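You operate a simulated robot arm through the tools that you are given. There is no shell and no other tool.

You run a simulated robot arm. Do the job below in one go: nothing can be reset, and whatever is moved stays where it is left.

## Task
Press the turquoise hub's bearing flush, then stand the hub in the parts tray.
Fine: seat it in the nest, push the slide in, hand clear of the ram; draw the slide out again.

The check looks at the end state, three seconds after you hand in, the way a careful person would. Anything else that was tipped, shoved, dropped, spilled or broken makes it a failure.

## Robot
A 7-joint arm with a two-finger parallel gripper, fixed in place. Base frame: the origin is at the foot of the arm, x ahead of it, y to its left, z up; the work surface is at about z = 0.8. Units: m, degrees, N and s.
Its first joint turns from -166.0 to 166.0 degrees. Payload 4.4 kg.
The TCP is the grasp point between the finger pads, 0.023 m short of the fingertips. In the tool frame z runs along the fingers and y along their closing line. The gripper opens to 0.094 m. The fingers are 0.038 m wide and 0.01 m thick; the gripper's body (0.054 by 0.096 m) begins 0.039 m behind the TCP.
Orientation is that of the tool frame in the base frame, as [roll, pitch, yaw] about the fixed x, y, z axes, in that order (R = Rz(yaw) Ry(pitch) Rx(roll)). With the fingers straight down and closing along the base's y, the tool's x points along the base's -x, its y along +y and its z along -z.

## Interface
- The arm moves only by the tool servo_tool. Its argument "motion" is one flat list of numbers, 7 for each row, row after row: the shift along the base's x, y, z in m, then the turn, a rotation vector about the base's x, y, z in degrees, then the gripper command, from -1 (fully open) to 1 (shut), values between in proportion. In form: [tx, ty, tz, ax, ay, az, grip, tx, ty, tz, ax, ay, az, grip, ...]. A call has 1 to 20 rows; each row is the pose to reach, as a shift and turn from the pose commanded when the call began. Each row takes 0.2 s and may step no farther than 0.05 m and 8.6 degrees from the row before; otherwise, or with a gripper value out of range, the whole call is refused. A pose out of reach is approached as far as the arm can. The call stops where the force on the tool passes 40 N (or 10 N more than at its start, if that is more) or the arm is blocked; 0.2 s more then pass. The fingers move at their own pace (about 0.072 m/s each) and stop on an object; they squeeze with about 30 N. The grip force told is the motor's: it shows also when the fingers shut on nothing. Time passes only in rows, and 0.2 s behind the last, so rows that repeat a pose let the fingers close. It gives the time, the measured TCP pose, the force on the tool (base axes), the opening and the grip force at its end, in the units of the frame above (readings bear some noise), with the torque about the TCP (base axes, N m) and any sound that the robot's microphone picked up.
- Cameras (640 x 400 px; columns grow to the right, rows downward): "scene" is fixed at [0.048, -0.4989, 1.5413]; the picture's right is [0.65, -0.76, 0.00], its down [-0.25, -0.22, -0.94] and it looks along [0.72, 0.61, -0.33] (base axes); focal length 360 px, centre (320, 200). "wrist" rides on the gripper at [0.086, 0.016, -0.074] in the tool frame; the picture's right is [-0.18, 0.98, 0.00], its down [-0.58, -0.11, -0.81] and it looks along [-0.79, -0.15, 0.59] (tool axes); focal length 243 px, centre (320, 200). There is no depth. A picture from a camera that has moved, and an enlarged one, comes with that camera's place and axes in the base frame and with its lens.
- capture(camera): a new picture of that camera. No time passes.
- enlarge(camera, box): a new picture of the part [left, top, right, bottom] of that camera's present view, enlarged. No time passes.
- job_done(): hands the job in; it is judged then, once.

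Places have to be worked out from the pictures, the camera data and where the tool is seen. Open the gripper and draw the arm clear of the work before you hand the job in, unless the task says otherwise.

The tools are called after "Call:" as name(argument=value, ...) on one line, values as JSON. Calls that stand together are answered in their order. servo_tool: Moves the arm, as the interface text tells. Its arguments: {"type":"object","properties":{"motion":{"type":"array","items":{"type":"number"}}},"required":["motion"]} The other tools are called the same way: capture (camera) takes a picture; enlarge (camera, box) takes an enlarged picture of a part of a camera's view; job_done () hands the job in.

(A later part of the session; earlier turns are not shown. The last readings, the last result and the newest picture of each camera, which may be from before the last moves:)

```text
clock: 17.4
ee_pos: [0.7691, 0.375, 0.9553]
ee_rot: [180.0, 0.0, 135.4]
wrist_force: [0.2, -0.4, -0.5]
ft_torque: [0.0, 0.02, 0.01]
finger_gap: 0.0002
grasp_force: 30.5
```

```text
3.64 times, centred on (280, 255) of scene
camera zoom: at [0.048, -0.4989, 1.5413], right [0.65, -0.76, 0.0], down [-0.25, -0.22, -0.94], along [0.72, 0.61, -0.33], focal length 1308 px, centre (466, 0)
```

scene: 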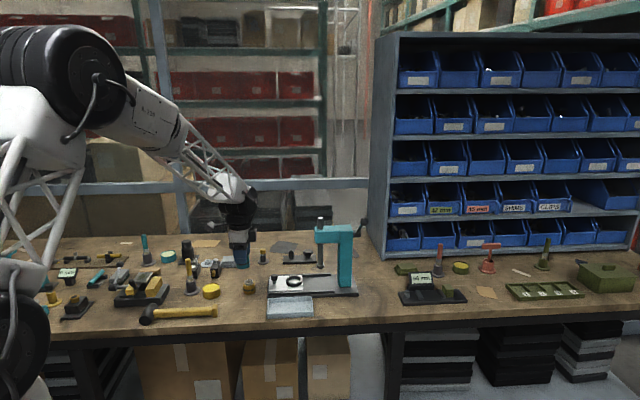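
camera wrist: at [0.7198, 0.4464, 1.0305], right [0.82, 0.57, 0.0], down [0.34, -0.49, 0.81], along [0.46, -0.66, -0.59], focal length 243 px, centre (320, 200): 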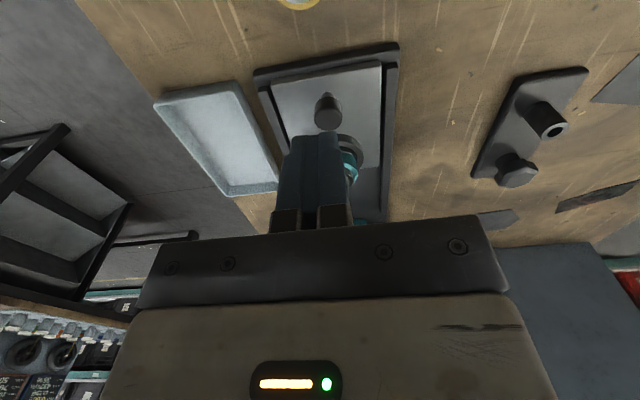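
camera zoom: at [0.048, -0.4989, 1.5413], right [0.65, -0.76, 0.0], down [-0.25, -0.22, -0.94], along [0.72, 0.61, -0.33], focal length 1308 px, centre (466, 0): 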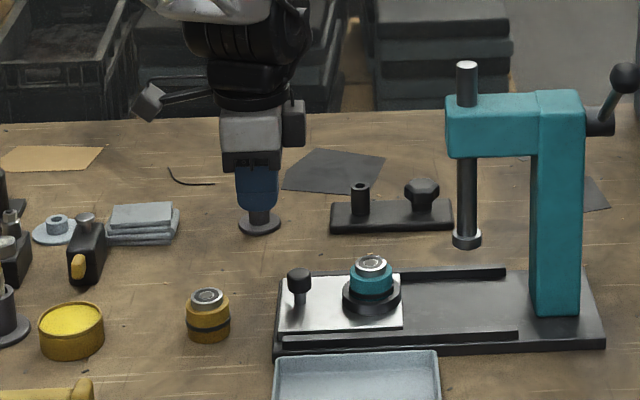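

The knob is visible at ~(328,112) in the wrist view. Enlarging to pin down its place relative to the closed fingers.

Call:
enlarge(camera="wrist", box=[260, 40, 400, 180])

Call:
enlarge(camera="wrist", box=[280, 0, 360, 60])

Call:
enlarge(camera="scene", box=[255, 250, 315, 300])

```text
2.86 times, centred on (330, 110) of wrist
camera zoom: at [0.7198, 0.4464, 1.0305], right [0.82, 0.57, 0.0], down [0.34, -0.49, 0.81], along [0.46, -0.66, -0.59], focal length 693 px, centre (291, 457)
```

zoom: 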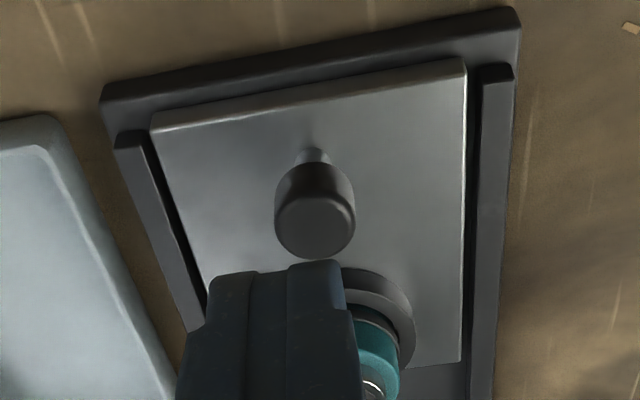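

```text
6.67 times, centred on (320, 30) of wrist
camera zoom: at [0.7198, 0.4464, 1.0305], right [0.82, 0.57, 0.0], down [0.34, -0.49, 0.81], along [0.46, -0.66, -0.59], focal length 1618 px, centre (320, 1333)
```

zoom: 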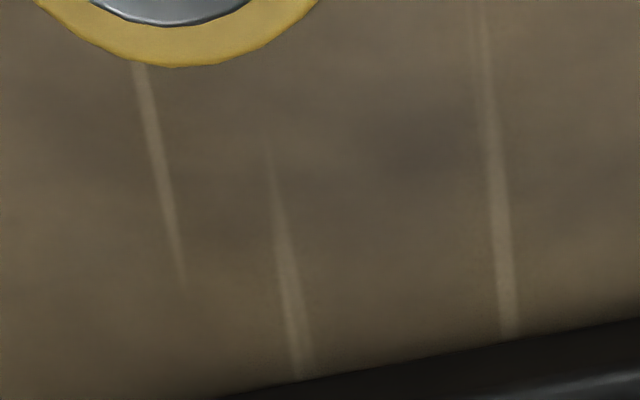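

```text
8.00 times, centred on (285, 275) of scene
camera zoom: at [0.048, -0.4989, 1.5413], right [0.65, -0.76, 0.0], down [-0.25, -0.22, -0.94], along [0.72, 0.61, -0.33], focal length 2879 px, centre (600, -400)
```

zoom: 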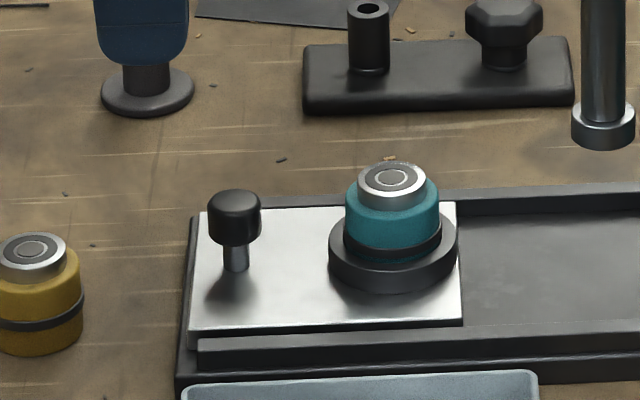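

Knob centre at (0.797, 0.348), cap z≈0.843–0.859, ~36 mm directly ahead of the TCP along the slide. I descend to z=0.860 behind it (15 mm clear of the yellow hub).

Call:
servo_tool(motion=[0, 0, -0.033, 0, 0, 0, 1, 0, 0, -0.066, 0, 0, 0, 1, 0, 0, -0.085, 0, 0, 0, 1, 0, 0, -0.097, 0, 0, 0, 1, 0, 0, -0.097, 0, 0, 0, 1])

Call:
capture(camera="wrist")

Call:
enlarge(camera="scene", box=[225, 220, 325, 310])

```text
clock: 18.6
ee_pos: [0.7702, 0.3731, 0.8595]
ee_rot: [180.0, 0.0, 135.5]
wrist_force: [1.2, 0.3, 0.0]
ft_torque: [-0.03, -0.04, 0.03]
finger_gap: 0.0
grasp_force: 30.1
```

```text
taken
camera wrist: at [0.72, 0.4454, 0.934], right [0.82, 0.57, 0.0], down [0.34, -0.49, 0.81], along [0.46, -0.66, -0.59], focal length 243 px, centre (320, 200)
```

wrist: 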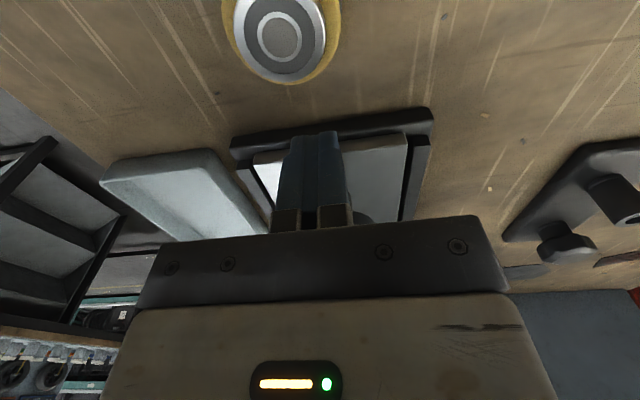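

```text
4.44 times, centred on (275, 265) of scene
camera zoom: at [0.048, -0.4989, 1.5413], right [0.65, -0.76, 0.0], down [-0.25, -0.22, -0.94], along [0.72, 0.61, -0.33], focal length 1599 px, centre (520, -89)
```

zoom: 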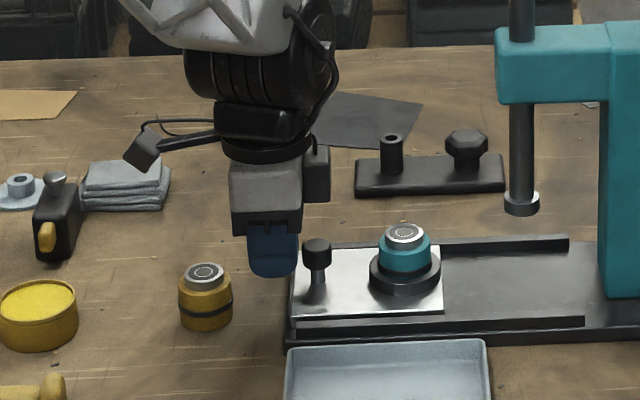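

The closed fingers stand just behind the knob. I push along the slide direction slowly, first ~35 mm, and check.

Call:
servo_tool(motion=[0.0028, -0.0028, 0, 0, 0, 0, 1, 0.0057, -0.0056, 0, 0, 0, 0, 1, 0.0085, -0.0084, 0, 0, 0, 0, 1, 0.0114, -0.0112, 0, 0, 0, 0, 1, 0.0157, -0.0154, 0, 0, 0, 0, 1, 0.02, -0.0197, 0, 0, 0, 0, 1, 0.0249, -0.0246, 0, 0, 0, 0, 1])

Call:
enlarge(camera="scene", box=[245, 220, 345, 310])

```text
clock: 20.2
ee_pos: [0.7953, 0.3492, 0.8608]
ee_rot: [179.9, 0.1, 135.4]
wrist_force: [0.4, 1.3, -1.7]
ft_torque: [0.02, 0.0, 0.0]
finger_gap: 0.0
grasp_force: 29.5
```

```text
4.44 times, centred on (295, 265) of scene
camera zoom: at [0.048, -0.4989, 1.5413], right [0.65, -0.76, 0.0], down [-0.25, -0.22, -0.94], along [0.72, 0.61, -0.33], focal length 1599 px, centre (431, -89)
```

zoom: 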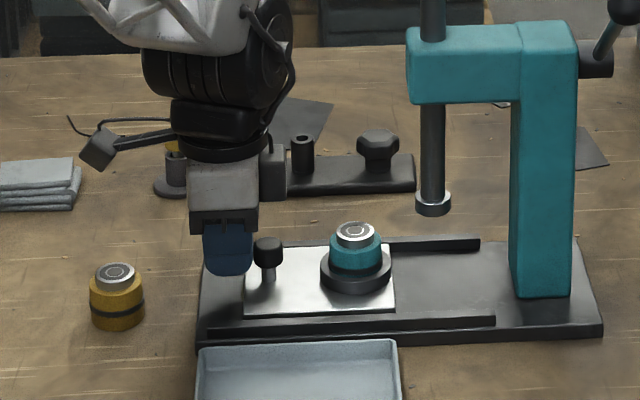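

The slide follows smoothly with the hub upright; roughly 60 mm left to the ram axis. Continuing the push.

Call:
servo_tool(motion=[0.0043, -0.0042, 0, 0, 0, 0, 1, 0.0085, -0.0084, 0, 0, 0, 0, 1, 0.0128, -0.0126, 0, 0, 0, 0, 1, 0.0171, -0.0168, 0, 0, 0, 0, 1, 0.0214, -0.0211, 0, 0, 0, 0, 1, 0.0256, -0.0253, 0, 0, 0, 0, 1, 0.0299, -0.0295, 0, 0, 0, 0, 1])

Call:
enlarge(camera="scene", box=[255, 210, 355, 300])

```text
clock: 21.8
ee_pos: [0.8268, 0.3193, 0.8587]
ee_rot: [179.9, 0.1, 135.4]
wrist_force: [0.4, 0.1, 0.5]
ft_torque: [0.03, 0.01, -0.01]
finger_gap: 0.0
grasp_force: 30.2
```

```text
4.44 times, centred on (305, 255) of scene
camera zoom: at [0.048, -0.4989, 1.5413], right [0.65, -0.76, 0.0], down [-0.25, -0.22, -0.94], along [0.72, 0.61, -0.33], focal length 1599 px, centre (387, -44)
```

zoom: 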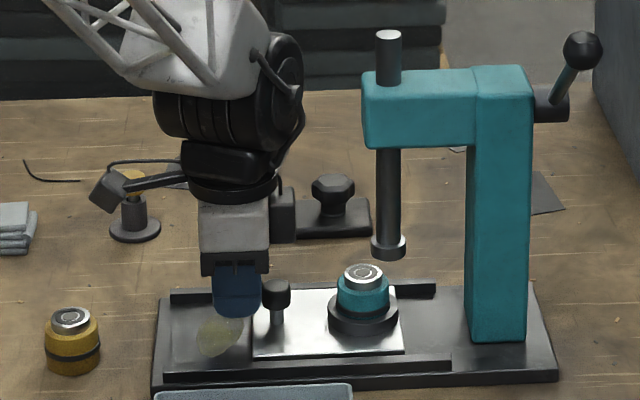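

About 20 mm remains to bring the hub under the ram; the hand stays well back. Continuing more slowly until the slide reaches its stop.

Call:
servo_tool(motion=[0.0028, -0.0028, 0, 0, 0, 0, 1, 0.0057, -0.0056, 0, 0, 0, 0, 1, 0.0085, -0.0084, 0, 0, 0, 0, 1, 0.0107, -0.0105, 0, 0, 0, 0, 1, 0.0128, -0.0126, 0, 0, 0, 0, 1])

Call:
enlarge(camera="scene", box=[255, 210, 355, 300])

```text
clock: 23.0
ee_pos: [0.838, 0.307, 0.8598]
ee_rot: [179.9, 0.0, 135.4]
wrist_force: [-0.4, -0.4, 0.7]
ft_torque: [0.01, 0.0, -0.01]
finger_gap: 0.0
grasp_force: 29.8
```

```text
4.44 times, centred on (305, 255) of scene
camera zoom: at [0.048, -0.4989, 1.5413], right [0.65, -0.76, 0.0], down [-0.25, -0.22, -0.94], along [0.72, 0.61, -0.33], focal length 1599 px, centre (387, -44)
```

zoom: 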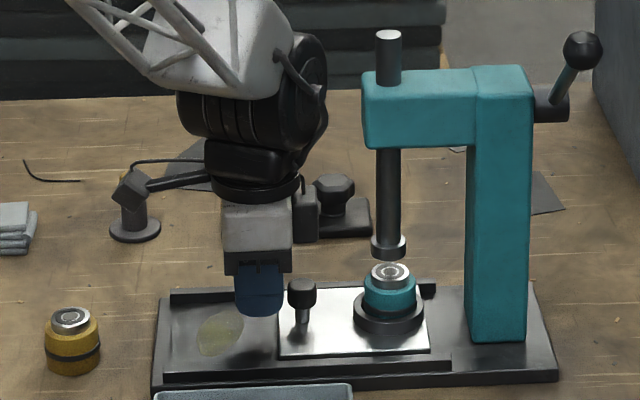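

The hub now appears under the ram axis and the slide seems to have run slightly ahead of the fingers. I'll creep forward a few mm to feel whether it's at its stop.

Call:
servo_tool(motion=[0.0007, -0.0007, 0, 0, 0, 0, 1, 0.0014, -0.0014, 0, 0, 0, 0, 1, 0.0021, -0.0021, 0, 0, 0, 0, 1, 0.0028, -0.0028, 0, 0, 0, 0, 1])

Call:
enlarge(camera="scene", box=[255, 210, 355, 300])

```text
clock: 24.0
ee_pos: [0.8406, 0.3047, 0.86]
ee_rot: [179.9, 0.0, 135.4]
wrist_force: [-9.7, 8.0, 2.9]
ft_torque: [-0.02, -0.01, -0.01]
finger_gap: 0.0
grasp_force: 30.0
```

```text
4.44 times, centred on (305, 255) of scene
camera zoom: at [0.048, -0.4989, 1.5413], right [0.65, -0.76, 0.0], down [-0.25, -0.22, -0.94], along [0.72, 0.61, -0.33], focal length 1599 px, centre (387, -44)
```

zoom: 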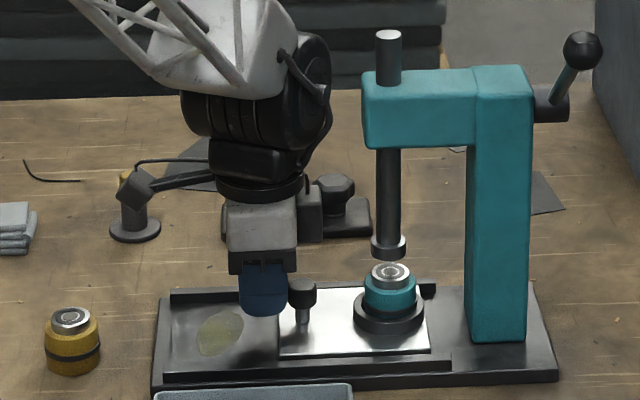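

Force rose to ~12 N with no further motion: the slide is home against its stop with the hub under the ram. Now I back the hand away and up, clear of the ram, and wait.

Call:
servo_tool(motion=[-0.0107, 0.0105, 0, 0, 0, 0, 1, -0.0214, 0.0211, 0.01, 0, 0, 0, 1, -0.0285, 0.0281, 0.05, 0, 0, 0, 1, -0.0427, 0.0421, 0.09, 0, 0, 0, 1, -0.07, 0.069, 0.12, 0, 0, 0, 1, -0.095, 0.094, 0.14, 0, 0, 0, 1, -0.095, 0.094, 0.14, 0, 0, 0, 1, -0.095, 0.094, 0.14, 0, 0, 0, 1, -0.095, 0.094, 0.14, 0, 0, 0, 1, -0.095, 0.094, 0.14, 0, 0, 0, 1])

Call:
enlarge(camera="scene", box=[255, 210, 355, 300])

Call:
capture(camera="wrist")

```text
clock: 26.2
ee_pos: [0.7448, 0.3986, 0.9989]
ee_rot: [180.0, 0.0, 135.4]
wrist_force: [0.3, 0.3, 0.0]
ft_torque: [0.02, -0.02, -0.02]
finger_gap: 0.0
grasp_force: 29.9
```

```text
4.44 times, centred on (305, 255) of scene
camera zoom: at [0.048, -0.4989, 1.5413], right [0.65, -0.76, 0.0], down [-0.25, -0.22, -0.94], along [0.72, 0.61, -0.33], focal length 1599 px, centre (387, -44)
```

zoom: 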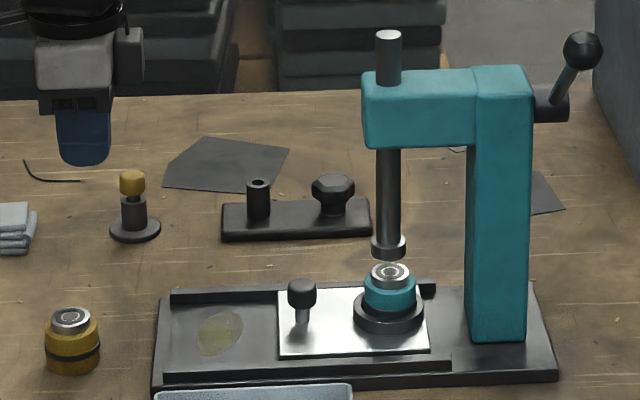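

```text
taken
camera wrist: at [0.6953, 0.4702, 1.0736], right [0.82, 0.57, 0.0], down [0.34, -0.49, 0.81], along [0.46, -0.66, -0.59], focal length 243 px, centre (320, 200)
```

wrist: 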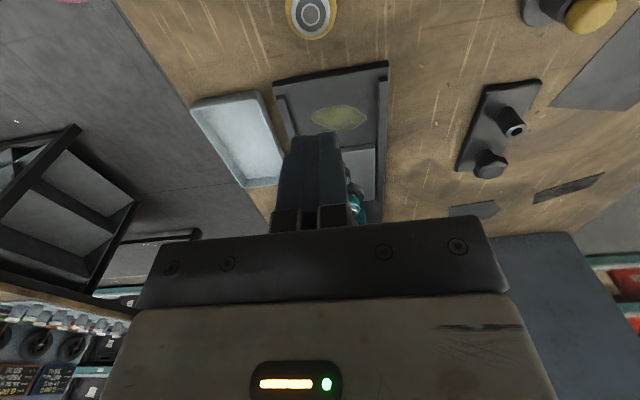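

The ram hasn't moved yet. I'll hold position clear and wait a few seconds to see if the press cycles.

Call:
servo_tool(motion=[0, 0, 0, 0, 0, 0, 1, 0, 0, 0, 0, 0, 0, 1, 0, 0, 0, 0, 0, 0, 1, 0, 0, 0, 0, 0, 0, 1, 0, 0, 0, 0, 0, 0, 1, 0, 0, 0, 0, 0, 0, 1, 0, 0, 0, 0, 0, 0, 1, 0, 0, 0, 0, 0, 0, 1, 0, 0, 0, 0, 0, 0, 1, 0, 0, 0, 0, 0, 0, 1, 0, 0, 0, 0, 0, 0, 1, 0, 0, 0, 0, 0, 0, 1])

Call:
enlarge(camera="scene", box=[280, 210, 380, 300])

Call:
enlarge(camera="scene", box=[305, 245, 345, 290])

```text
clock: 28.8
ee_pos: [0.7439, 0.3981, 0.9996]
ee_rot: [180.0, 0.0, 135.4]
wrist_force: [0.2, -0.6, 0.0]
ft_torque: [-0.01, -0.01, 0.02]
finger_gap: 0.0
grasp_force: 29.6
```

```text
4.44 times, centred on (330, 255) of scene
camera zoom: at [0.048, -0.4989, 1.5413], right [0.65, -0.76, 0.0], down [-0.25, -0.22, -0.94], along [0.72, 0.61, -0.33], focal length 1599 px, centre (276, -44)
```

zoom: 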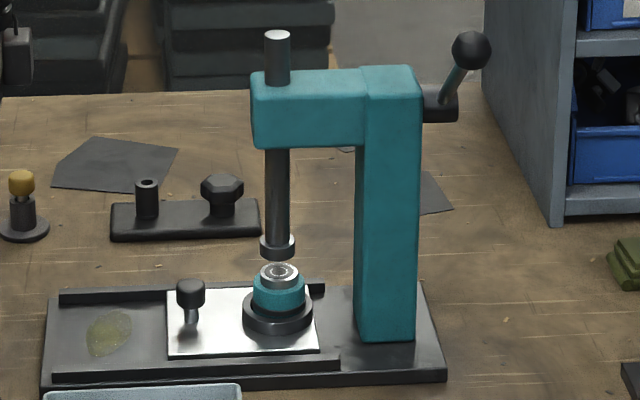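

```text
8.89 times, centred on (325, 268) of scene
camera zoom: at [0.048, -0.4989, 1.5413], right [0.65, -0.76, 0.0], down [-0.25, -0.22, -0.94], along [0.72, 0.61, -0.33], focal length 3198 px, centre (276, -400)
```

zoom: 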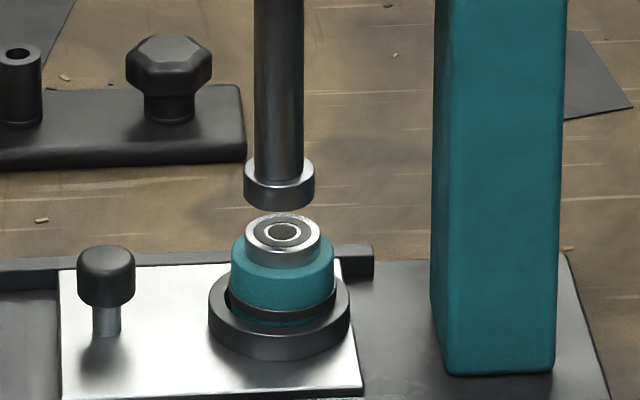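

The slide hasn't moved back and the nest is right under the ram, but the press hasn't cycled. I'll move the hand much farther away, open the fingers to look back at the press, and see whether it acts.

Call:
servo_tool(motion=[-0.021, 0.0205, 0.025, 0, 0, 0, 0.5, -0.042, 0.041, 0.05, 0, 0, 0, 0, -0.063, 0.0615, 0.075, 0, 0, 0, -0.5, -0.084, 0.082, 0.1, 0, 0, 0, -1, -0.084, 0.082, 0.1, 0, 0, 0, -1, -0.084, 0.082, 0.1, 0, 0, 0, -1, -0.084, 0.082, 0.1, 0, 0, 0, -1, -0.084, 0.082, 0.1, 0, 0, 0, -1])

Call:
capture(camera="wrist")

Call:
enlarge(camera="scene", box=[280, 210, 380, 300])

```text
clock: 30.6
ee_pos: [0.6632, 0.4799, 1.0996]
ee_rot: [180.0, 0.0, 135.4]
wrist_force: [-0.1, -0.8, -0.2]
ft_torque: [0.01, 0.04, -0.04]
finger_gap: 0.0939
grasp_force: 0.1
```

```text
taken
camera wrist: at [0.6118, 0.5521, 1.1736], right [0.82, 0.57, 0.0], down [0.34, -0.49, 0.81], along [0.46, -0.66, -0.59], focal length 243 px, centre (320, 200)
```

wrist: 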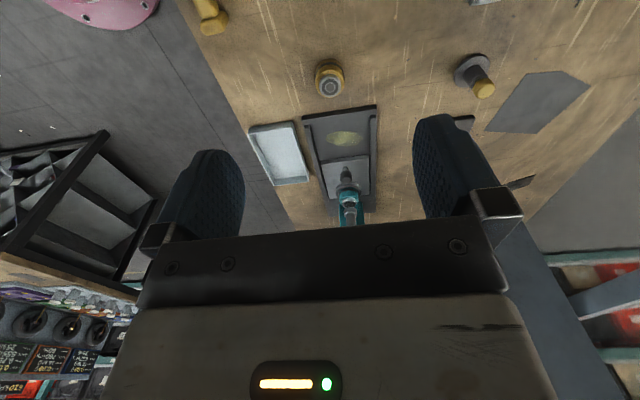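

```text
4.44 times, centred on (330, 255) of scene
camera zoom: at [0.048, -0.4989, 1.5413], right [0.65, -0.76, 0.0], down [-0.25, -0.22, -0.94], along [0.72, 0.61, -0.33], focal length 1599 px, centre (276, -44)
```

zoom: 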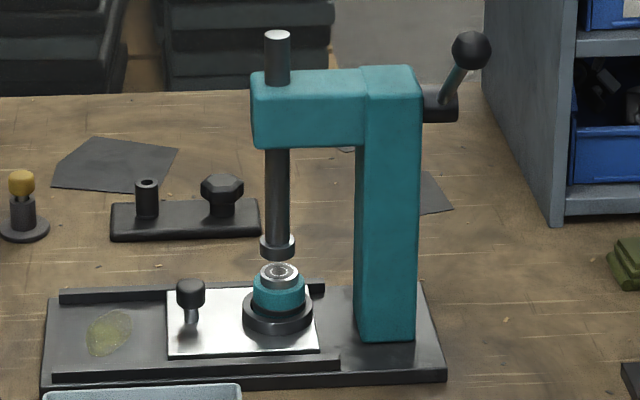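

The ram is still up. I'll look closely at the hub's bearing and the press for how it triggers (lever, slide end position).

Call:
enlarge(camera="scene", box=[308, 262, 336, 286])

Call:
enlarge(camera="scene", box=[330, 210, 380, 300])

Call:
enlarge(camera="wrist", box=[240, 90, 420, 230])

Call:
enlarge(camera="scene", box=[262, 262, 312, 302])

```text
16.00 times, centred on (322, 274) of scene
camera zoom: at [0.048, -0.4989, 1.5413], right [0.65, -0.76, 0.0], down [-0.25, -0.22, -0.94], along [0.72, 0.61, -0.33], focal length 5757 px, centre (288, -984)
```

zoom: 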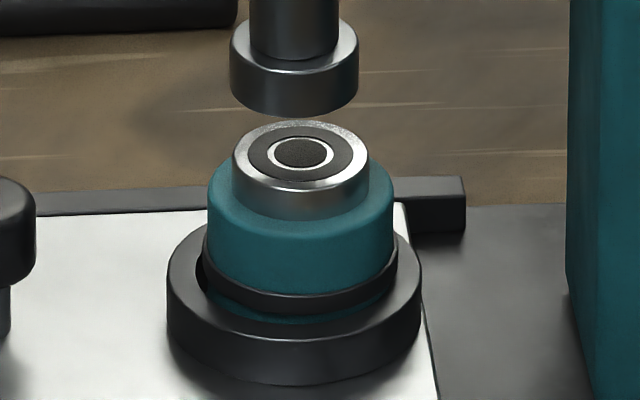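

```text
4.44 times, centred on (355, 255) of scene
camera zoom: at [0.048, -0.4989, 1.5413], right [0.65, -0.76, 0.0], down [-0.25, -0.22, -0.94], along [0.72, 0.61, -0.33], focal length 1599 px, centre (164, -44)
```

zoom: 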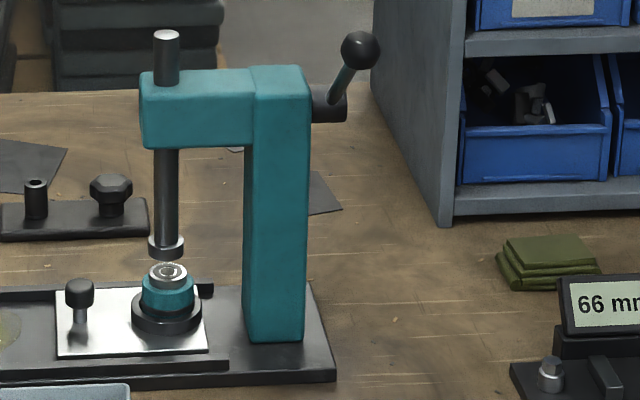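

```text
2.86 times, centred on (330, 160) of wrist
camera zoom: at [0.6118, 0.5521, 1.1736], right [0.82, 0.57, 0.0], down [0.34, -0.49, 0.81], along [0.46, -0.66, -0.59], focal length 693 px, centre (291, 314)
```

zoom: 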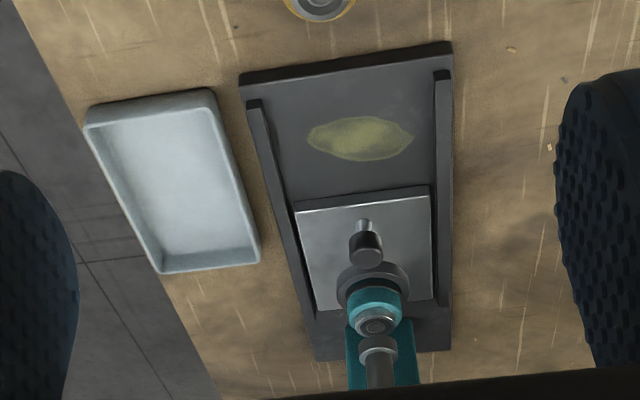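

```text
10.00 times, centred on (287, 282) of scene
camera zoom: at [0.048, -0.4989, 1.5413], right [0.65, -0.76, 0.0], down [-0.25, -0.22, -0.94], along [0.72, 0.61, -0.33], focal length 3598 px, centre (650, -620)
```

zoom: 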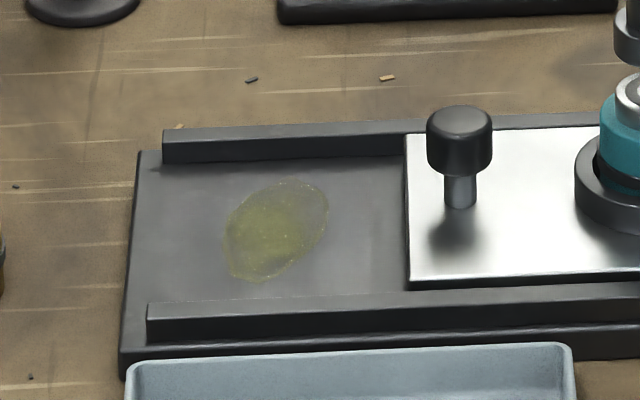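

Hub is seated and the nest lines up with the ram; the bearing is still proud. I'll wait a bit longer with the hand far away in case of a dwell.

Call:
servo_tool(motion=[0, 0, 0, 0, 0, 0, -1, 0, 0, 0, 0, 0, 0, -1, 0, 0, 0, 0, 0, 0, -1, 0, 0, 0, 0, 0, 0, -1, 0, 0, 0, 0, 0, 0, -1, 0, 0, 0, 0, 0, 0, -1, 0, 0, 0, 0, 0, 0, -1, 0, 0, 0, 0, 0, 0, -1, 0, 0, 0, 0, 0, 0, -1, 0, 0, 0, 0, 0, 0, -1, 0, 0, 0, 0, 0, 0, -1, 0, 0, 0, 0, 0, 0, -1, 0, 0, 0, 0, 0, 0, -1, 0, 0, 0, 0, 0, 0, -1, 0, 0, 0, 0, 0, 0, -1])

Call:
enlarge(camera="scene", box=[280, 210, 380, 300])

```text
clock: 33.8
ee_pos: [0.6626, 0.4807, 1.0998]
ee_rot: [179.9, 0.0, 135.3]
wrist_force: [-0.1, -0.9, 0.4]
ft_torque: [-0.02, -0.02, -0.03]
finger_gap: 0.0937
grasp_force: 0.1
```

```text
4.44 times, centred on (330, 255) of scene
camera zoom: at [0.048, -0.4989, 1.5413], right [0.65, -0.76, 0.0], down [-0.25, -0.22, -0.94], along [0.72, 0.61, -0.33], focal length 1599 px, centre (276, -44)
```

zoom: 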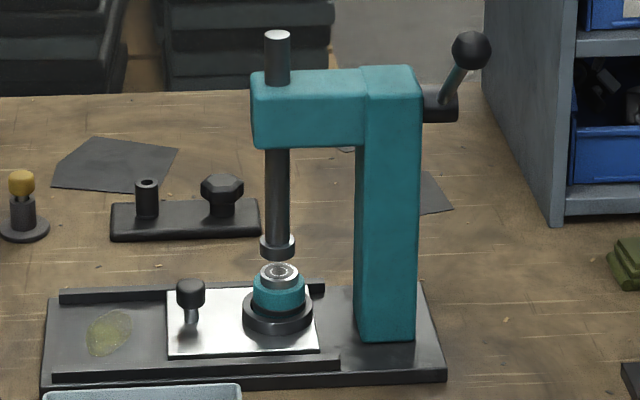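

No cycle yet. Perhaps the slide isn't quite home; I'll go back behind the knob with fingers shut and press it in more firmly.

Call:
servo_tool(motion=[0.0249, -0.0244, -0.021, 0, 0, 0, 0, 0.0498, -0.0488, -0.043, 0, 0, 0, 1, 0.0747, -0.0732, -0.064, 0, 0, 0, 1, 0.0996, -0.0976, -0.086, 0, 0, 0, 1, 0.1245, -0.122, -0.107, 0, 0, 0, 1, 0.1494, -0.1464, -0.129, 0, 0, 0, 1, 0.1735, -0.1702, -0.15, 0, 0, 0, 1, 0.1735, -0.1702, -0.18, 0, 0, 0, 1, 0.1735, -0.1702, -0.21, 0, 0, 0, 1, 0.1735, -0.1702, -0.24, 0, 0, 0, 1, 0.1735, -0.1702, -0.24, 0, 0, 0, 1])

Call:
enlarge(camera="scene", box=[260, 210, 350, 300])

```text
clock: 36.2
ee_pos: [0.8359, 0.3081, 0.8611]
ee_rot: [-180.0, 0.0, 135.4]
wrist_force: [0.9, -0.6, 0.2]
ft_torque: [0.01, 0.02, 0.0]
finger_gap: 0.0
grasp_force: 29.8
```

```text
4.44 times, centred on (305, 255) of scene
camera zoom: at [0.048, -0.4989, 1.5413], right [0.65, -0.76, 0.0], down [-0.25, -0.22, -0.94], along [0.72, 0.61, -0.33], focal length 1599 px, centre (387, -44)
```

zoom: 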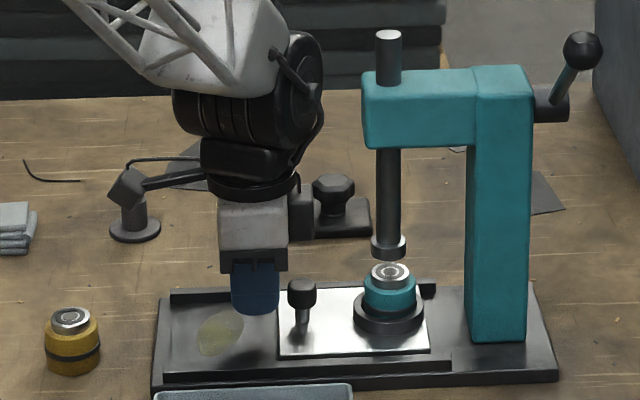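

Fingers are behind the knob with a few mm gap. I push forward in 1 mm steps, letting the force build up firmly.

Call:
servo_tool(motion=[0.0021, -0.0021, 0, 0, 0, 0, 1, 0.0036, -0.0035, 0, 0, 0, 0, 1, 0.0043, -0.0042, 0, 0, 0, 0, 1, 0.005, -0.0049, 0, 0, 0, 0, 1, 0.0057, -0.0056, 0, 0, 0, 0, 1, 0.0064, -0.0063, 0, 0, 0, 0, 1, 0.0071, -0.007, 0, 0, 0, 0, 1])

Call:
enlarge(camera="scene", box=[260, 210, 350, 300])

```text
clock: 37.8
ee_pos: [0.8406, 0.3049, 0.8592]
ee_rot: [-180.0, 0.0, 135.5]
wrist_force: [-16.2, 6.0, 7.6]
ft_torque: [-0.11, -0.07, -0.15]
finger_gap: 0.0001
grasp_force: 29.4
stopped in row 7: the force on the tool passed its limit at 42 N (the readings are from after the stop); the commanded pose is now the measured one
```

```text
4.44 times, centred on (305, 255) of scene
camera zoom: at [0.048, -0.4989, 1.5413], right [0.65, -0.76, 0.0], down [-0.25, -0.22, -0.94], along [0.72, 0.61, -0.33], focal length 1599 px, centre (387, -44)
```

zoom: 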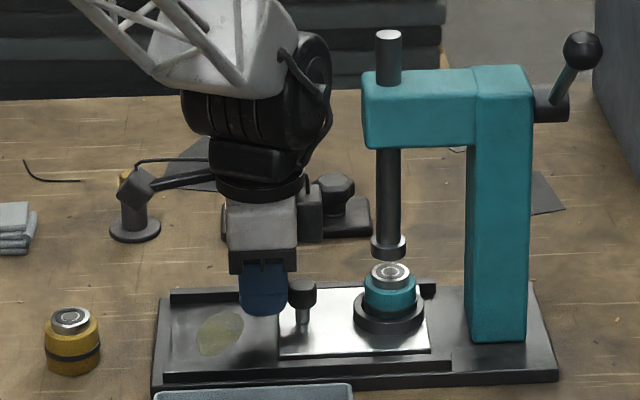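

The force passed 42 N without motion, so the slide is firmly at its hard stop. I'll back off, raise the hand and look closely at how the hub sits under the ram.

Call:
servo_tool(motion=[-0.0107, 0.0105, 0, 0, 0, 0, 1, -0.0214, 0.0211, 0.02, 0, 0, 0, 0.5, -0.0321, 0.0316, 0.06, 0, 0, 0, 0, -0.045, 0.0443, 0.1, 0, 0, 0, -0.5, -0.06, 0.059, 0.13, 0, 0, 0, -1, -0.075, 0.0738, 0.14, 0, 0, 0, -1, -0.075, 0.0738, 0.14, 0, 0, 0, -1, -0.075, 0.0738, 0.14, 0, 0, 0, -1])

Call:
capture(camera="wrist")

Call:
enlarge(camera="scene", box=[280, 210, 380, 300])

```text
clock: 39.6
ee_pos: [0.7636, 0.3793, 0.9987]
ee_rot: [180.0, 0.0, 135.5]
wrist_force: [-0.4, -0.5, 0.1]
ft_torque: [0.0, 0.01, 0.01]
finger_gap: 0.094
grasp_force: 0.1
```

```text
taken
camera wrist: at [0.7149, 0.4505, 1.0739], right [0.82, 0.57, 0.0], down [0.34, -0.49, 0.81], along [0.46, -0.66, -0.59], focal length 243 px, centre (320, 200)
```

wrist: 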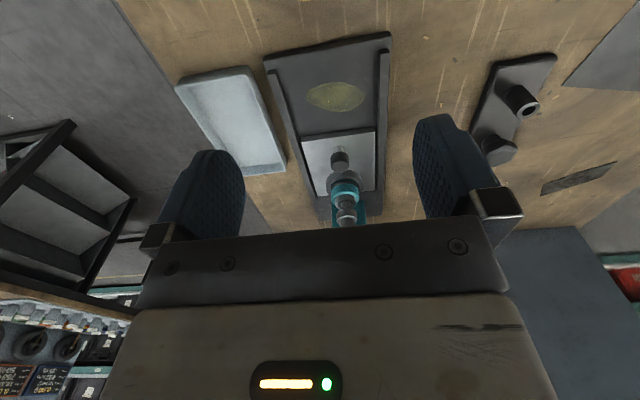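

```text
4.44 times, centred on (330, 255) of scene
camera zoom: at [0.048, -0.4989, 1.5413], right [0.65, -0.76, 0.0], down [-0.25, -0.22, -0.94], along [0.72, 0.61, -0.33], focal length 1599 px, centre (276, -44)
```

zoom: 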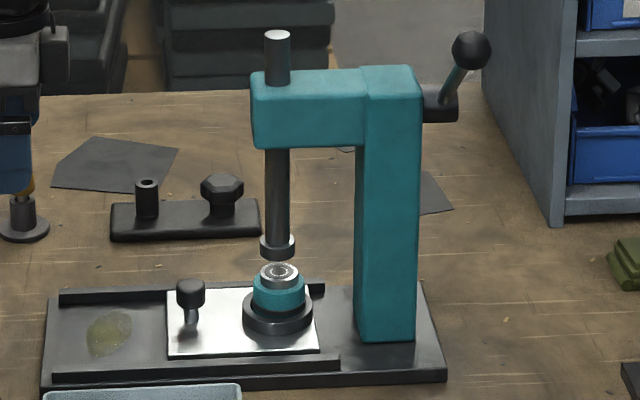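

Call:
enlarge(camera="wrist", box=[290, 120, 400, 235])

Call:
enlarge(camera="scene", box=[345, 205, 375, 240])

Call:
enlarge(camera="scene", box=[308, 262, 336, 286])

```text
3.48 times, centred on (345, 178) of wrist
camera zoom: at [0.7149, 0.4505, 1.0739], right [0.82, 0.57, 0.0], down [0.34, -0.49, 0.81], along [0.46, -0.66, -0.59], focal length 844 px, centre (233, 278)
```

zoom: 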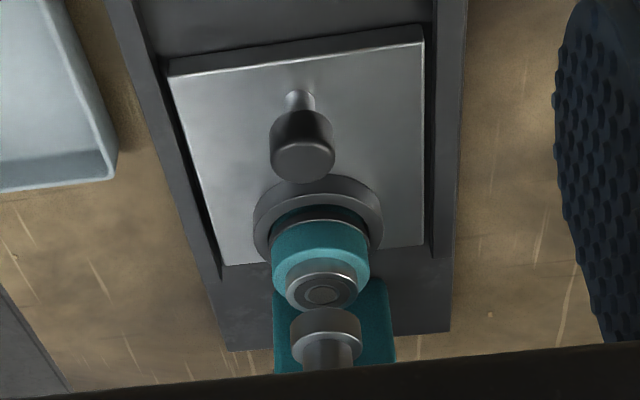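

```text
11.43 times, centred on (360, 222) of scene
camera zoom: at [0.048, -0.4989, 1.5413], right [0.65, -0.76, 0.0], down [-0.25, -0.22, -0.94], along [0.72, 0.61, -0.33], focal length 4112 px, centre (-137, -57)
```

zoom: 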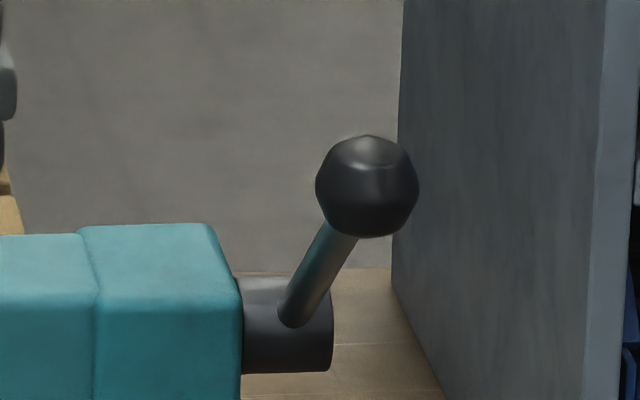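

```text
16.00 times, centred on (322, 274) of scene
camera zoom: at [0.048, -0.4989, 1.5413], right [0.65, -0.76, 0.0], down [-0.25, -0.22, -0.94], along [0.72, 0.61, -0.33], focal length 5757 px, centre (288, -984)
```

zoom: 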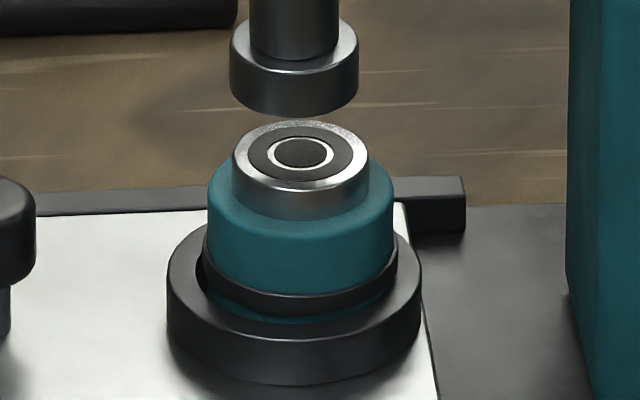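

The press is aligned but did not act, and the hub has shifted ~1.5 mm forward in the nest, suggesting the slide ran home abruptly. I'll draw the slide out and repeat in a more controlled way: grip the knob with the hand tilted 10° back from the ram. First, move above the knob.

Call:
servo_tool(motion=[0.022, -0.0214, -0.005, -1.75, -1.78, 0, -0.5, 0.044, -0.043, -0.015, -3.5, -3.55, 0, -0.2, 0.066, -0.0645, -0.03, -5.3, -5.35, 0, -0.06, 0.0887, -0.0864, -0.0492, -7.02, -7.12, 0, -0.06, 0.0887, -0.0864, -0.0492, -7.02, -7.12, 0, -0.06])

Call:
capture(camera="wrist")

Call:
enlarge(camera="scene", box=[250, 190, 360, 300])

```text
clock: 40.8
ee_pos: [0.8544, 0.2914, 0.9487]
ee_rot: [-179.9, 10.0, 135.5]
wrist_force: [-0.6, 0.1, -1.1]
ft_torque: [0.01, 0.0, -0.02]
finger_gap: 0.0498
grasp_force: 0.1
```

```text
taken
camera wrist: at [0.7964, 0.3717, 1.0076], right [0.82, 0.57, 0.03], down [0.23, -0.38, 0.9], along [0.52, -0.73, -0.45], focal length 243 px, centre (320, 200)
```

wrist: 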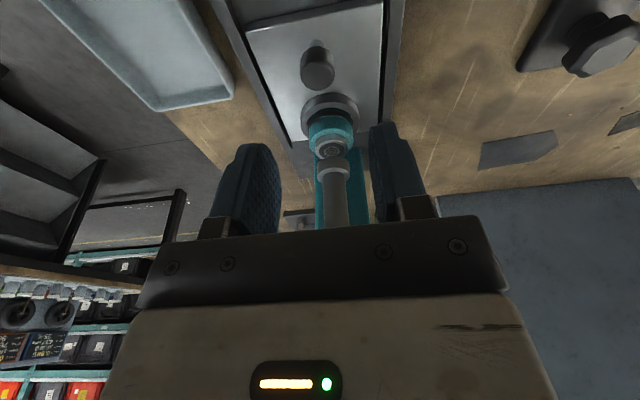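

```text
3.64 times, centred on (305, 245) of scene
camera zoom: at [0.048, -0.4989, 1.5413], right [0.65, -0.76, 0.0], down [-0.25, -0.22, -0.94], along [0.72, 0.61, -0.33], focal length 1308 px, centre (374, 36)
```

zoom: 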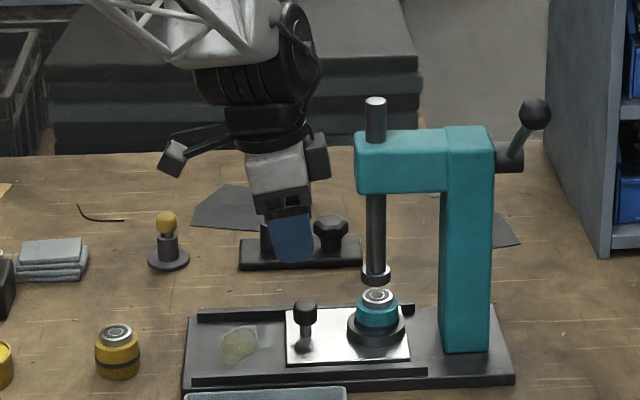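

The hand is tilted clear of the head, and the knob is where expected. I descend around the knob with the fingers at 50 mm opening.

Call:
servo_tool(motion=[0, 0, -0.03, 0, 0, 0, -0.06, 0, 0, -0.06, 0, 0, 0, -0.06, 0, 0, -0.078, 0, 0, 0, -0.06, 0, 0, -0.087, 0, 0, 0, -0.06, 0, 0, -0.087, 0, 0, 0, -0.06])

Call:
capture(camera="wrist")

Call:
enlarge(camera="scene", box=[250, 190, 360, 300])

```text
clock: 42.0
ee_pos: [0.8559, 0.2913, 0.8627]
ee_rot: [-180.0, 10.0, 135.4]
wrist_force: [0.5, 0.3, 0.6]
ft_torque: [0.04, -0.02, 0.01]
finger_gap: 0.0498
grasp_force: 0.1
```

```text
taken
camera wrist: at [0.7963, 0.3718, 0.9211], right [0.82, 0.57, 0.03], down [0.23, -0.38, 0.89], along [0.52, -0.73, -0.45], focal length 243 px, centre (320, 200)
```

wrist: 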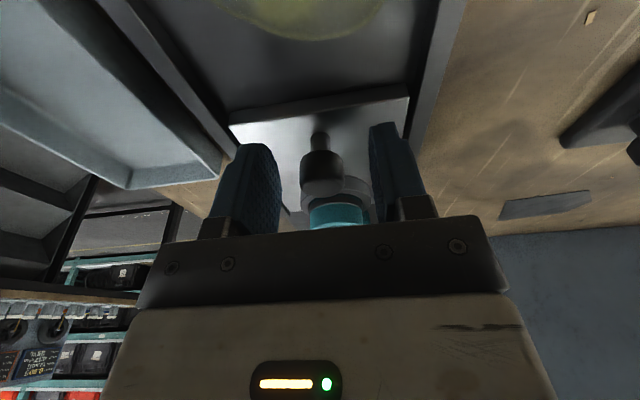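

```text
3.64 times, centred on (305, 245) of scene
camera zoom: at [0.048, -0.4989, 1.5413], right [0.65, -0.76, 0.0], down [-0.25, -0.22, -0.94], along [0.72, 0.61, -0.33], focal length 1308 px, centre (374, 36)
```

zoom: 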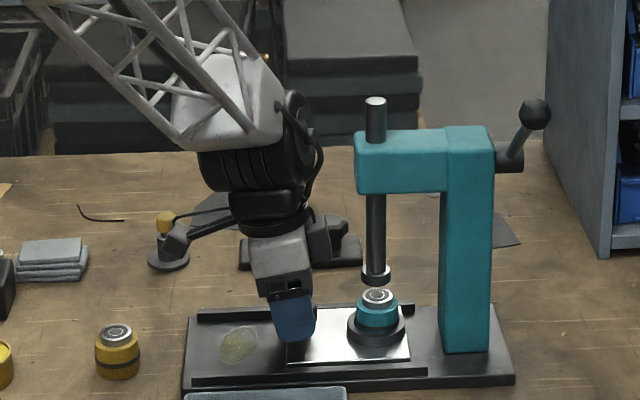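

The fingers straddle the knob. I close on it.

Call:
servo_tool(motion=[0, 0, 0, 0, 0, 0, 0.3, 0, 0, 0, 0, 0, 0, 0.6, 0, 0, 0, 0, 0, 0, 1, 0, 0, 0, 0, 0, 0, 1])

Call:
capture(camera="wrist")

```text
clock: 43.0
ee_pos: [0.8557, 0.291, 0.8642]
ee_rot: [-179.9, 9.9, 135.5]
wrist_force: [-18.9, -18.1, 5.6]
ft_torque: [0.08, -0.07, -0.3]
finger_gap: 0.0239
grasp_force: 45.2
```

```text
taken
camera wrist: at [0.796, 0.3712, 0.921], right [0.82, 0.57, 0.03], down [0.23, -0.38, 0.89], along [0.52, -0.73, -0.45], focal length 243 px, centre (320, 200)
```

wrist: 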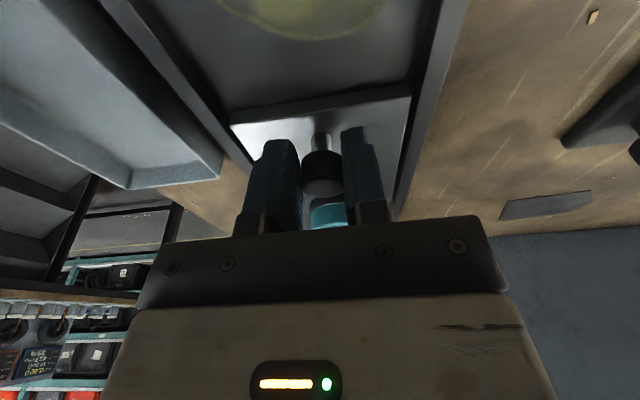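

The knob is gripped (gap 23.9 mm) but with a ~26 N sideways load, meaning I'm slightly off to one side. I relieve it by shifting ~1.5 mm across.

Call:
servo_tool(motion=[-0.0006, -0.0006, 0, 0, 0, 0, 1, -0.0011, -0.0011, 0, 0, 0, 0, 1, -0.0011, -0.0011, 0, 0, 0, 0, 1])

```text
clock: 43.8
ee_pos: [0.8551, 0.291, 0.8624]
ee_rot: [180.0, 10.0, 135.5]
wrist_force: [11.5, 9.0, -13.3]
ft_torque: [0.59, -0.03, 0.2]
finger_gap: 0.0237
grasp_force: 44.6
```

Overshot slightly; I'll shift back ~0.5 mm and ease down a touch.

Call:
servo_tool(motion=[0.0004, 0.0004, -0.0004, 0, 0, 0, 1, 0.0004, 0.0004, -0.0004, 0, 0, 0, 1])

Call:
enlarge(camera="scene", box=[280, 210, 380, 300])

```text
clock: 44.4
ee_pos: [0.8546, 0.2905, 0.8622]
ee_rot: [-179.9, 10.1, 135.3]
wrist_force: [3.9, 4.0, -7.4]
ft_torque: [0.17, -0.26, 0.07]
finger_gap: 0.0236
grasp_force: 44.8
```

```text
4.44 times, centred on (330, 255) of scene
camera zoom: at [0.048, -0.4989, 1.5413], right [0.65, -0.76, 0.0], down [-0.25, -0.22, -0.94], along [0.72, 0.61, -0.33], focal length 1599 px, centre (276, -44)
```

zoom: 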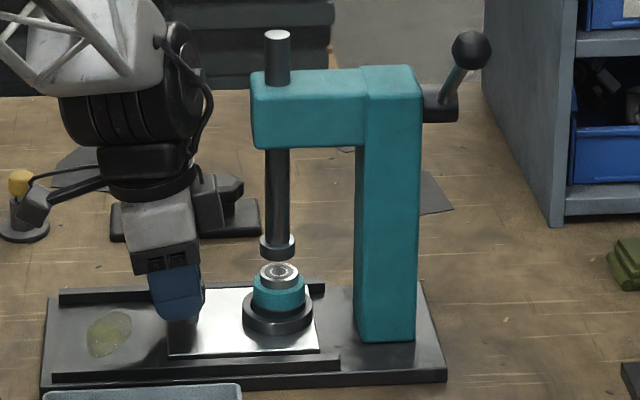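

Loads are now small and the hand is well clear of the head. I'll draw the slide out ~30 mm along its axis and watch the side load.

Call:
servo_tool(motion=[-0.0021, 0.0021, 0, 0, 0, 0, 1, -0.005, 0.0049, 0, 0, 0, 0, 1, -0.0085, 0.0084, 0, 0, 0, 0, 1, -0.0128, 0.0126, 0, 0, 0, 0, 1, -0.0171, 0.0168, 0, 0, 0, 0, 1, -0.0214, 0.0211, 0, 0, 0, 0, 1])

Call:
enlarge(camera="scene", box=[265, 210, 365, 300])

```text
clock: 45.8
ee_pos: [0.8344, 0.3118, 0.8622]
ee_rot: [180.0, 10.0, 135.5]
wrist_force: [7.6, 7.7, -10.1]
ft_torque: [0.26, -0.23, 0.23]
finger_gap: 0.0238
grasp_force: 45.1
```

```text
4.44 times, centred on (315, 255) of scene
camera zoom: at [0.048, -0.4989, 1.5413], right [0.65, -0.76, 0.0], down [-0.25, -0.22, -0.94], along [0.72, 0.61, -0.33], focal length 1599 px, centre (342, -44)
```

zoom: 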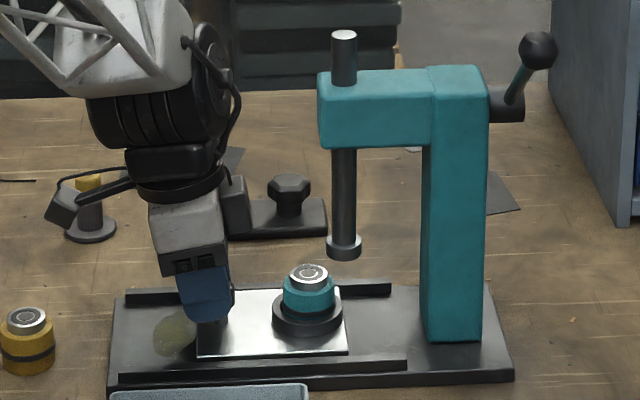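

The slide follows cleanly (true axis ≈ -45°). I'll ease the side load and draw it further out to its outer stop so I can re-check the hub's seating.

Call:
servo_tool(motion=[0.0003, 0.0003, 0, 0, 0, 0, 1, -0.0039, 0.0045, 0, 0, 0, 0, 1, -0.0088, 0.0095, 0, 0, 0, 0, 1, -0.0138, 0.0144, 0, 0, 0, 0, 1, -0.0187, 0.0194, 0, 0, 0, 0, 1, -0.0237, 0.0243, 0, 0, 0, 0, 1, -0.0286, 0.0293, 0, 0, 0, 0, 1, -0.0336, 0.0342, 0, 0, 0, 0, 1, -0.0378, 0.0385, 0, 0, 0, 0, 1])

Call:
enlarge(camera="scene", box=[235, 210, 345, 310])

Call:
capture(camera="wrist")

```text
clock: 47.8
ee_pos: [0.7953, 0.3504, 0.8624]
ee_rot: [-179.9, 10.0, 135.4]
wrist_force: [-14.7, -16.2, -2.2]
ft_torque: [0.32, 0.22, -0.19]
finger_gap: 0.0235
grasp_force: 44.7
```

```text
4.00 times, centred on (290, 260) of scene
camera zoom: at [0.048, -0.4989, 1.5413], right [0.65, -0.76, 0.0], down [-0.25, -0.22, -0.94], along [0.72, 0.61, -0.33], focal length 1439 px, centre (440, -40)
```

zoom: 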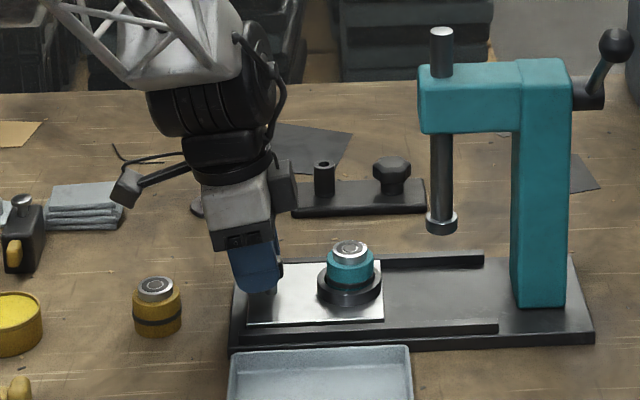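

```text
taken
camera wrist: at [0.7368, 0.4304, 0.921], right [0.82, 0.57, 0.03], down [0.23, -0.38, 0.89], along [0.52, -0.73, -0.45], focal length 243 px, centre (320, 200)
```

wrist: 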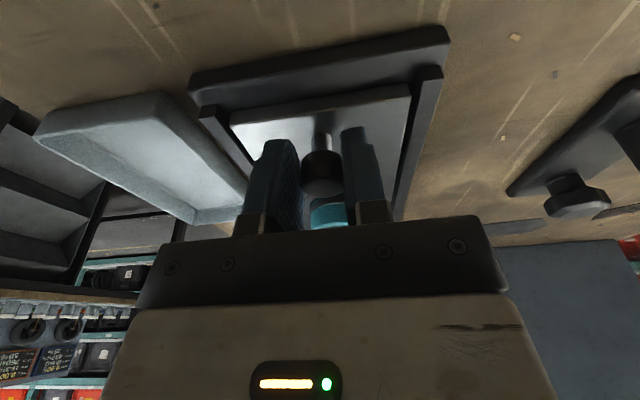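

Some side load built up again (~22 N); I'll relieve it and finish drawing to the outer stop in small steps.

Call:
servo_tool(motion=[-0.0006, -0.0006, 0, 0, 0, 0, 1, -0.002, 0.0008, 0, 0, 0, 0, 1, -0.0034, 0.0022, 0, 0, 0, 0, 1, -0.0048, 0.0036, 0, 0, 0, 0, 1, -0.0055, 0.0043, 0, 0, 0, 0, 1])

Call:
enlarge(camera="scene", box=[255, 250, 315, 300])

```text
clock: 49.0
ee_pos: [0.7905, 0.3553, 0.8636]
ee_rot: [180.0, 10.0, 135.5]
wrist_force: [14.1, 16.8, -11.2]
ft_torque: [-0.14, -0.07, 0.26]
finger_gap: 0.0237
grasp_force: 45.4
```

```text
8.00 times, centred on (285, 275) of scene
camera zoom: at [0.048, -0.4989, 1.5413], right [0.65, -0.76, 0.0], down [-0.25, -0.22, -0.94], along [0.72, 0.61, -0.33], focal length 2879 px, centre (600, -400)
```

zoom: 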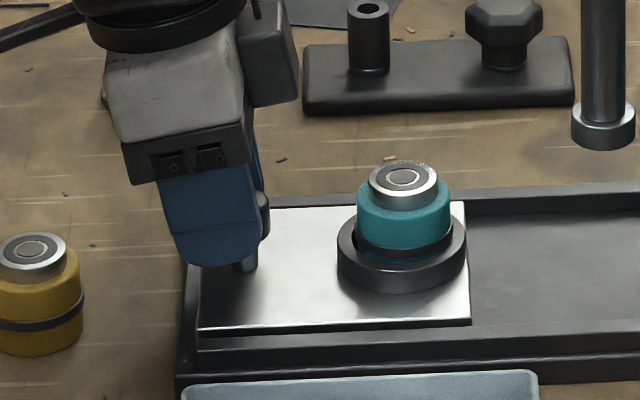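

The slide is ~4 mm short of its original outer position; the hub sits well in the nest. One more small pull.

Call:
servo_tool(motion=[0.0005, 0.0005, 0, 0, 0, 0, 1, -0.0009, 0.0019, 0, 0, 0, 0, 1, -0.0023, 0.0033, 0, 0, 0, 0, 1, -0.003, 0.004, 0, 0, 0, 0, 1, -0.003, 0.004, 0, 0, 0, 0, 1])

Call:
enlarge(camera="scene", box=[255, 250, 315, 300])

```text
clock: 50.2
ee_pos: [0.7874, 0.3589, 0.8631]
ee_rot: [-180.0, 10.0, 135.4]
wrist_force: [24.6, -4.8, -6.0]
ft_torque: [0.3, -0.27, 0.1]
finger_gap: 0.0234
grasp_force: 45.6
```

```text
8.00 times, centred on (285, 275) of scene
camera zoom: at [0.048, -0.4989, 1.5413], right [0.65, -0.76, 0.0], down [-0.25, -0.22, -0.94], along [0.72, 0.61, -0.33], focal length 2879 px, centre (600, -400)
```

zoom: 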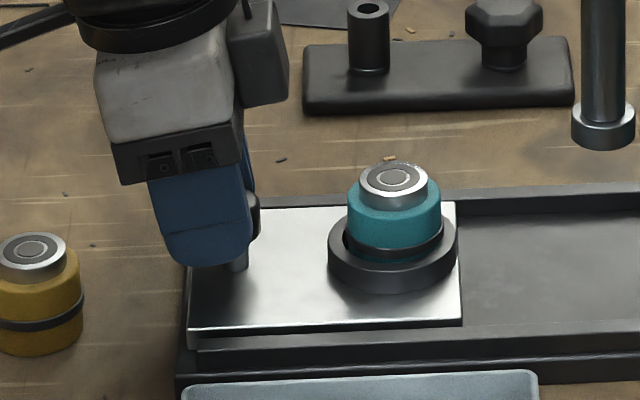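

The slide is back at its outer stop (≈21 N along axis) and the hub is centred in the nest within ~0.5 mm. Now I'll push it in again while still gripping the knob, so it can't run ahead and jolt the hub.

Call:
servo_tool(motion=[0.0015, -0.0015, 0, 0, 0, 0, 1, 0.005, -0.005, 0, 0, 0, 0, 1, 0.0085, -0.0085, 0, 0, 0, 0, 1, 0.012, -0.012, 0, 0, 0, 0, 1, 0.0155, -0.0155, 0, 0, 0, 0, 1, 0.019, -0.019, 0, 0, 0, 0, 1, 0.0225, -0.0225, 0, 0, 0, 0, 1, 0.026, -0.026, 0, 0, 0, 0, 1, 0.0295, -0.0295, 0, 0, 0, 0, 1, 0.033, -0.033, 0, 0, 0, 0, 1])

Call:
enlarge(camera="scene", box=[250, 205, 350, 300])

```text
clock: 52.4
ee_pos: [0.8193, 0.3256, 0.8633]
ee_rot: [-179.9, 10.0, 135.5]
wrist_force: [9.9, 10.9, -4.7]
ft_torque: [0.09, -0.33, 0.28]
finger_gap: 0.0238
grasp_force: 44.5
```

```text
4.21 times, centred on (300, 252) of scene
camera zoom: at [0.048, -0.4989, 1.5413], right [0.65, -0.76, 0.0], down [-0.25, -0.22, -0.94], along [0.72, 0.61, -0.33], focal length 1515 px, centre (404, -21)
```

zoom: 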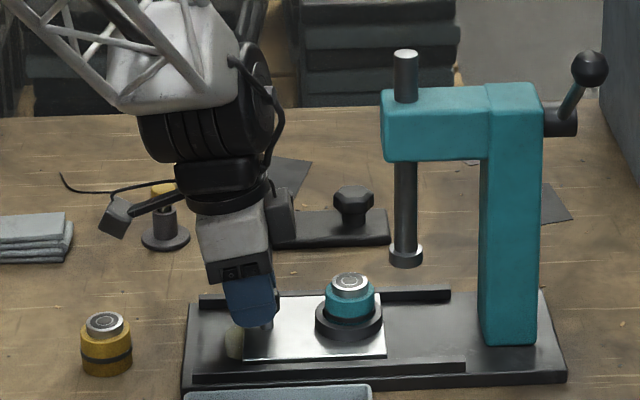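

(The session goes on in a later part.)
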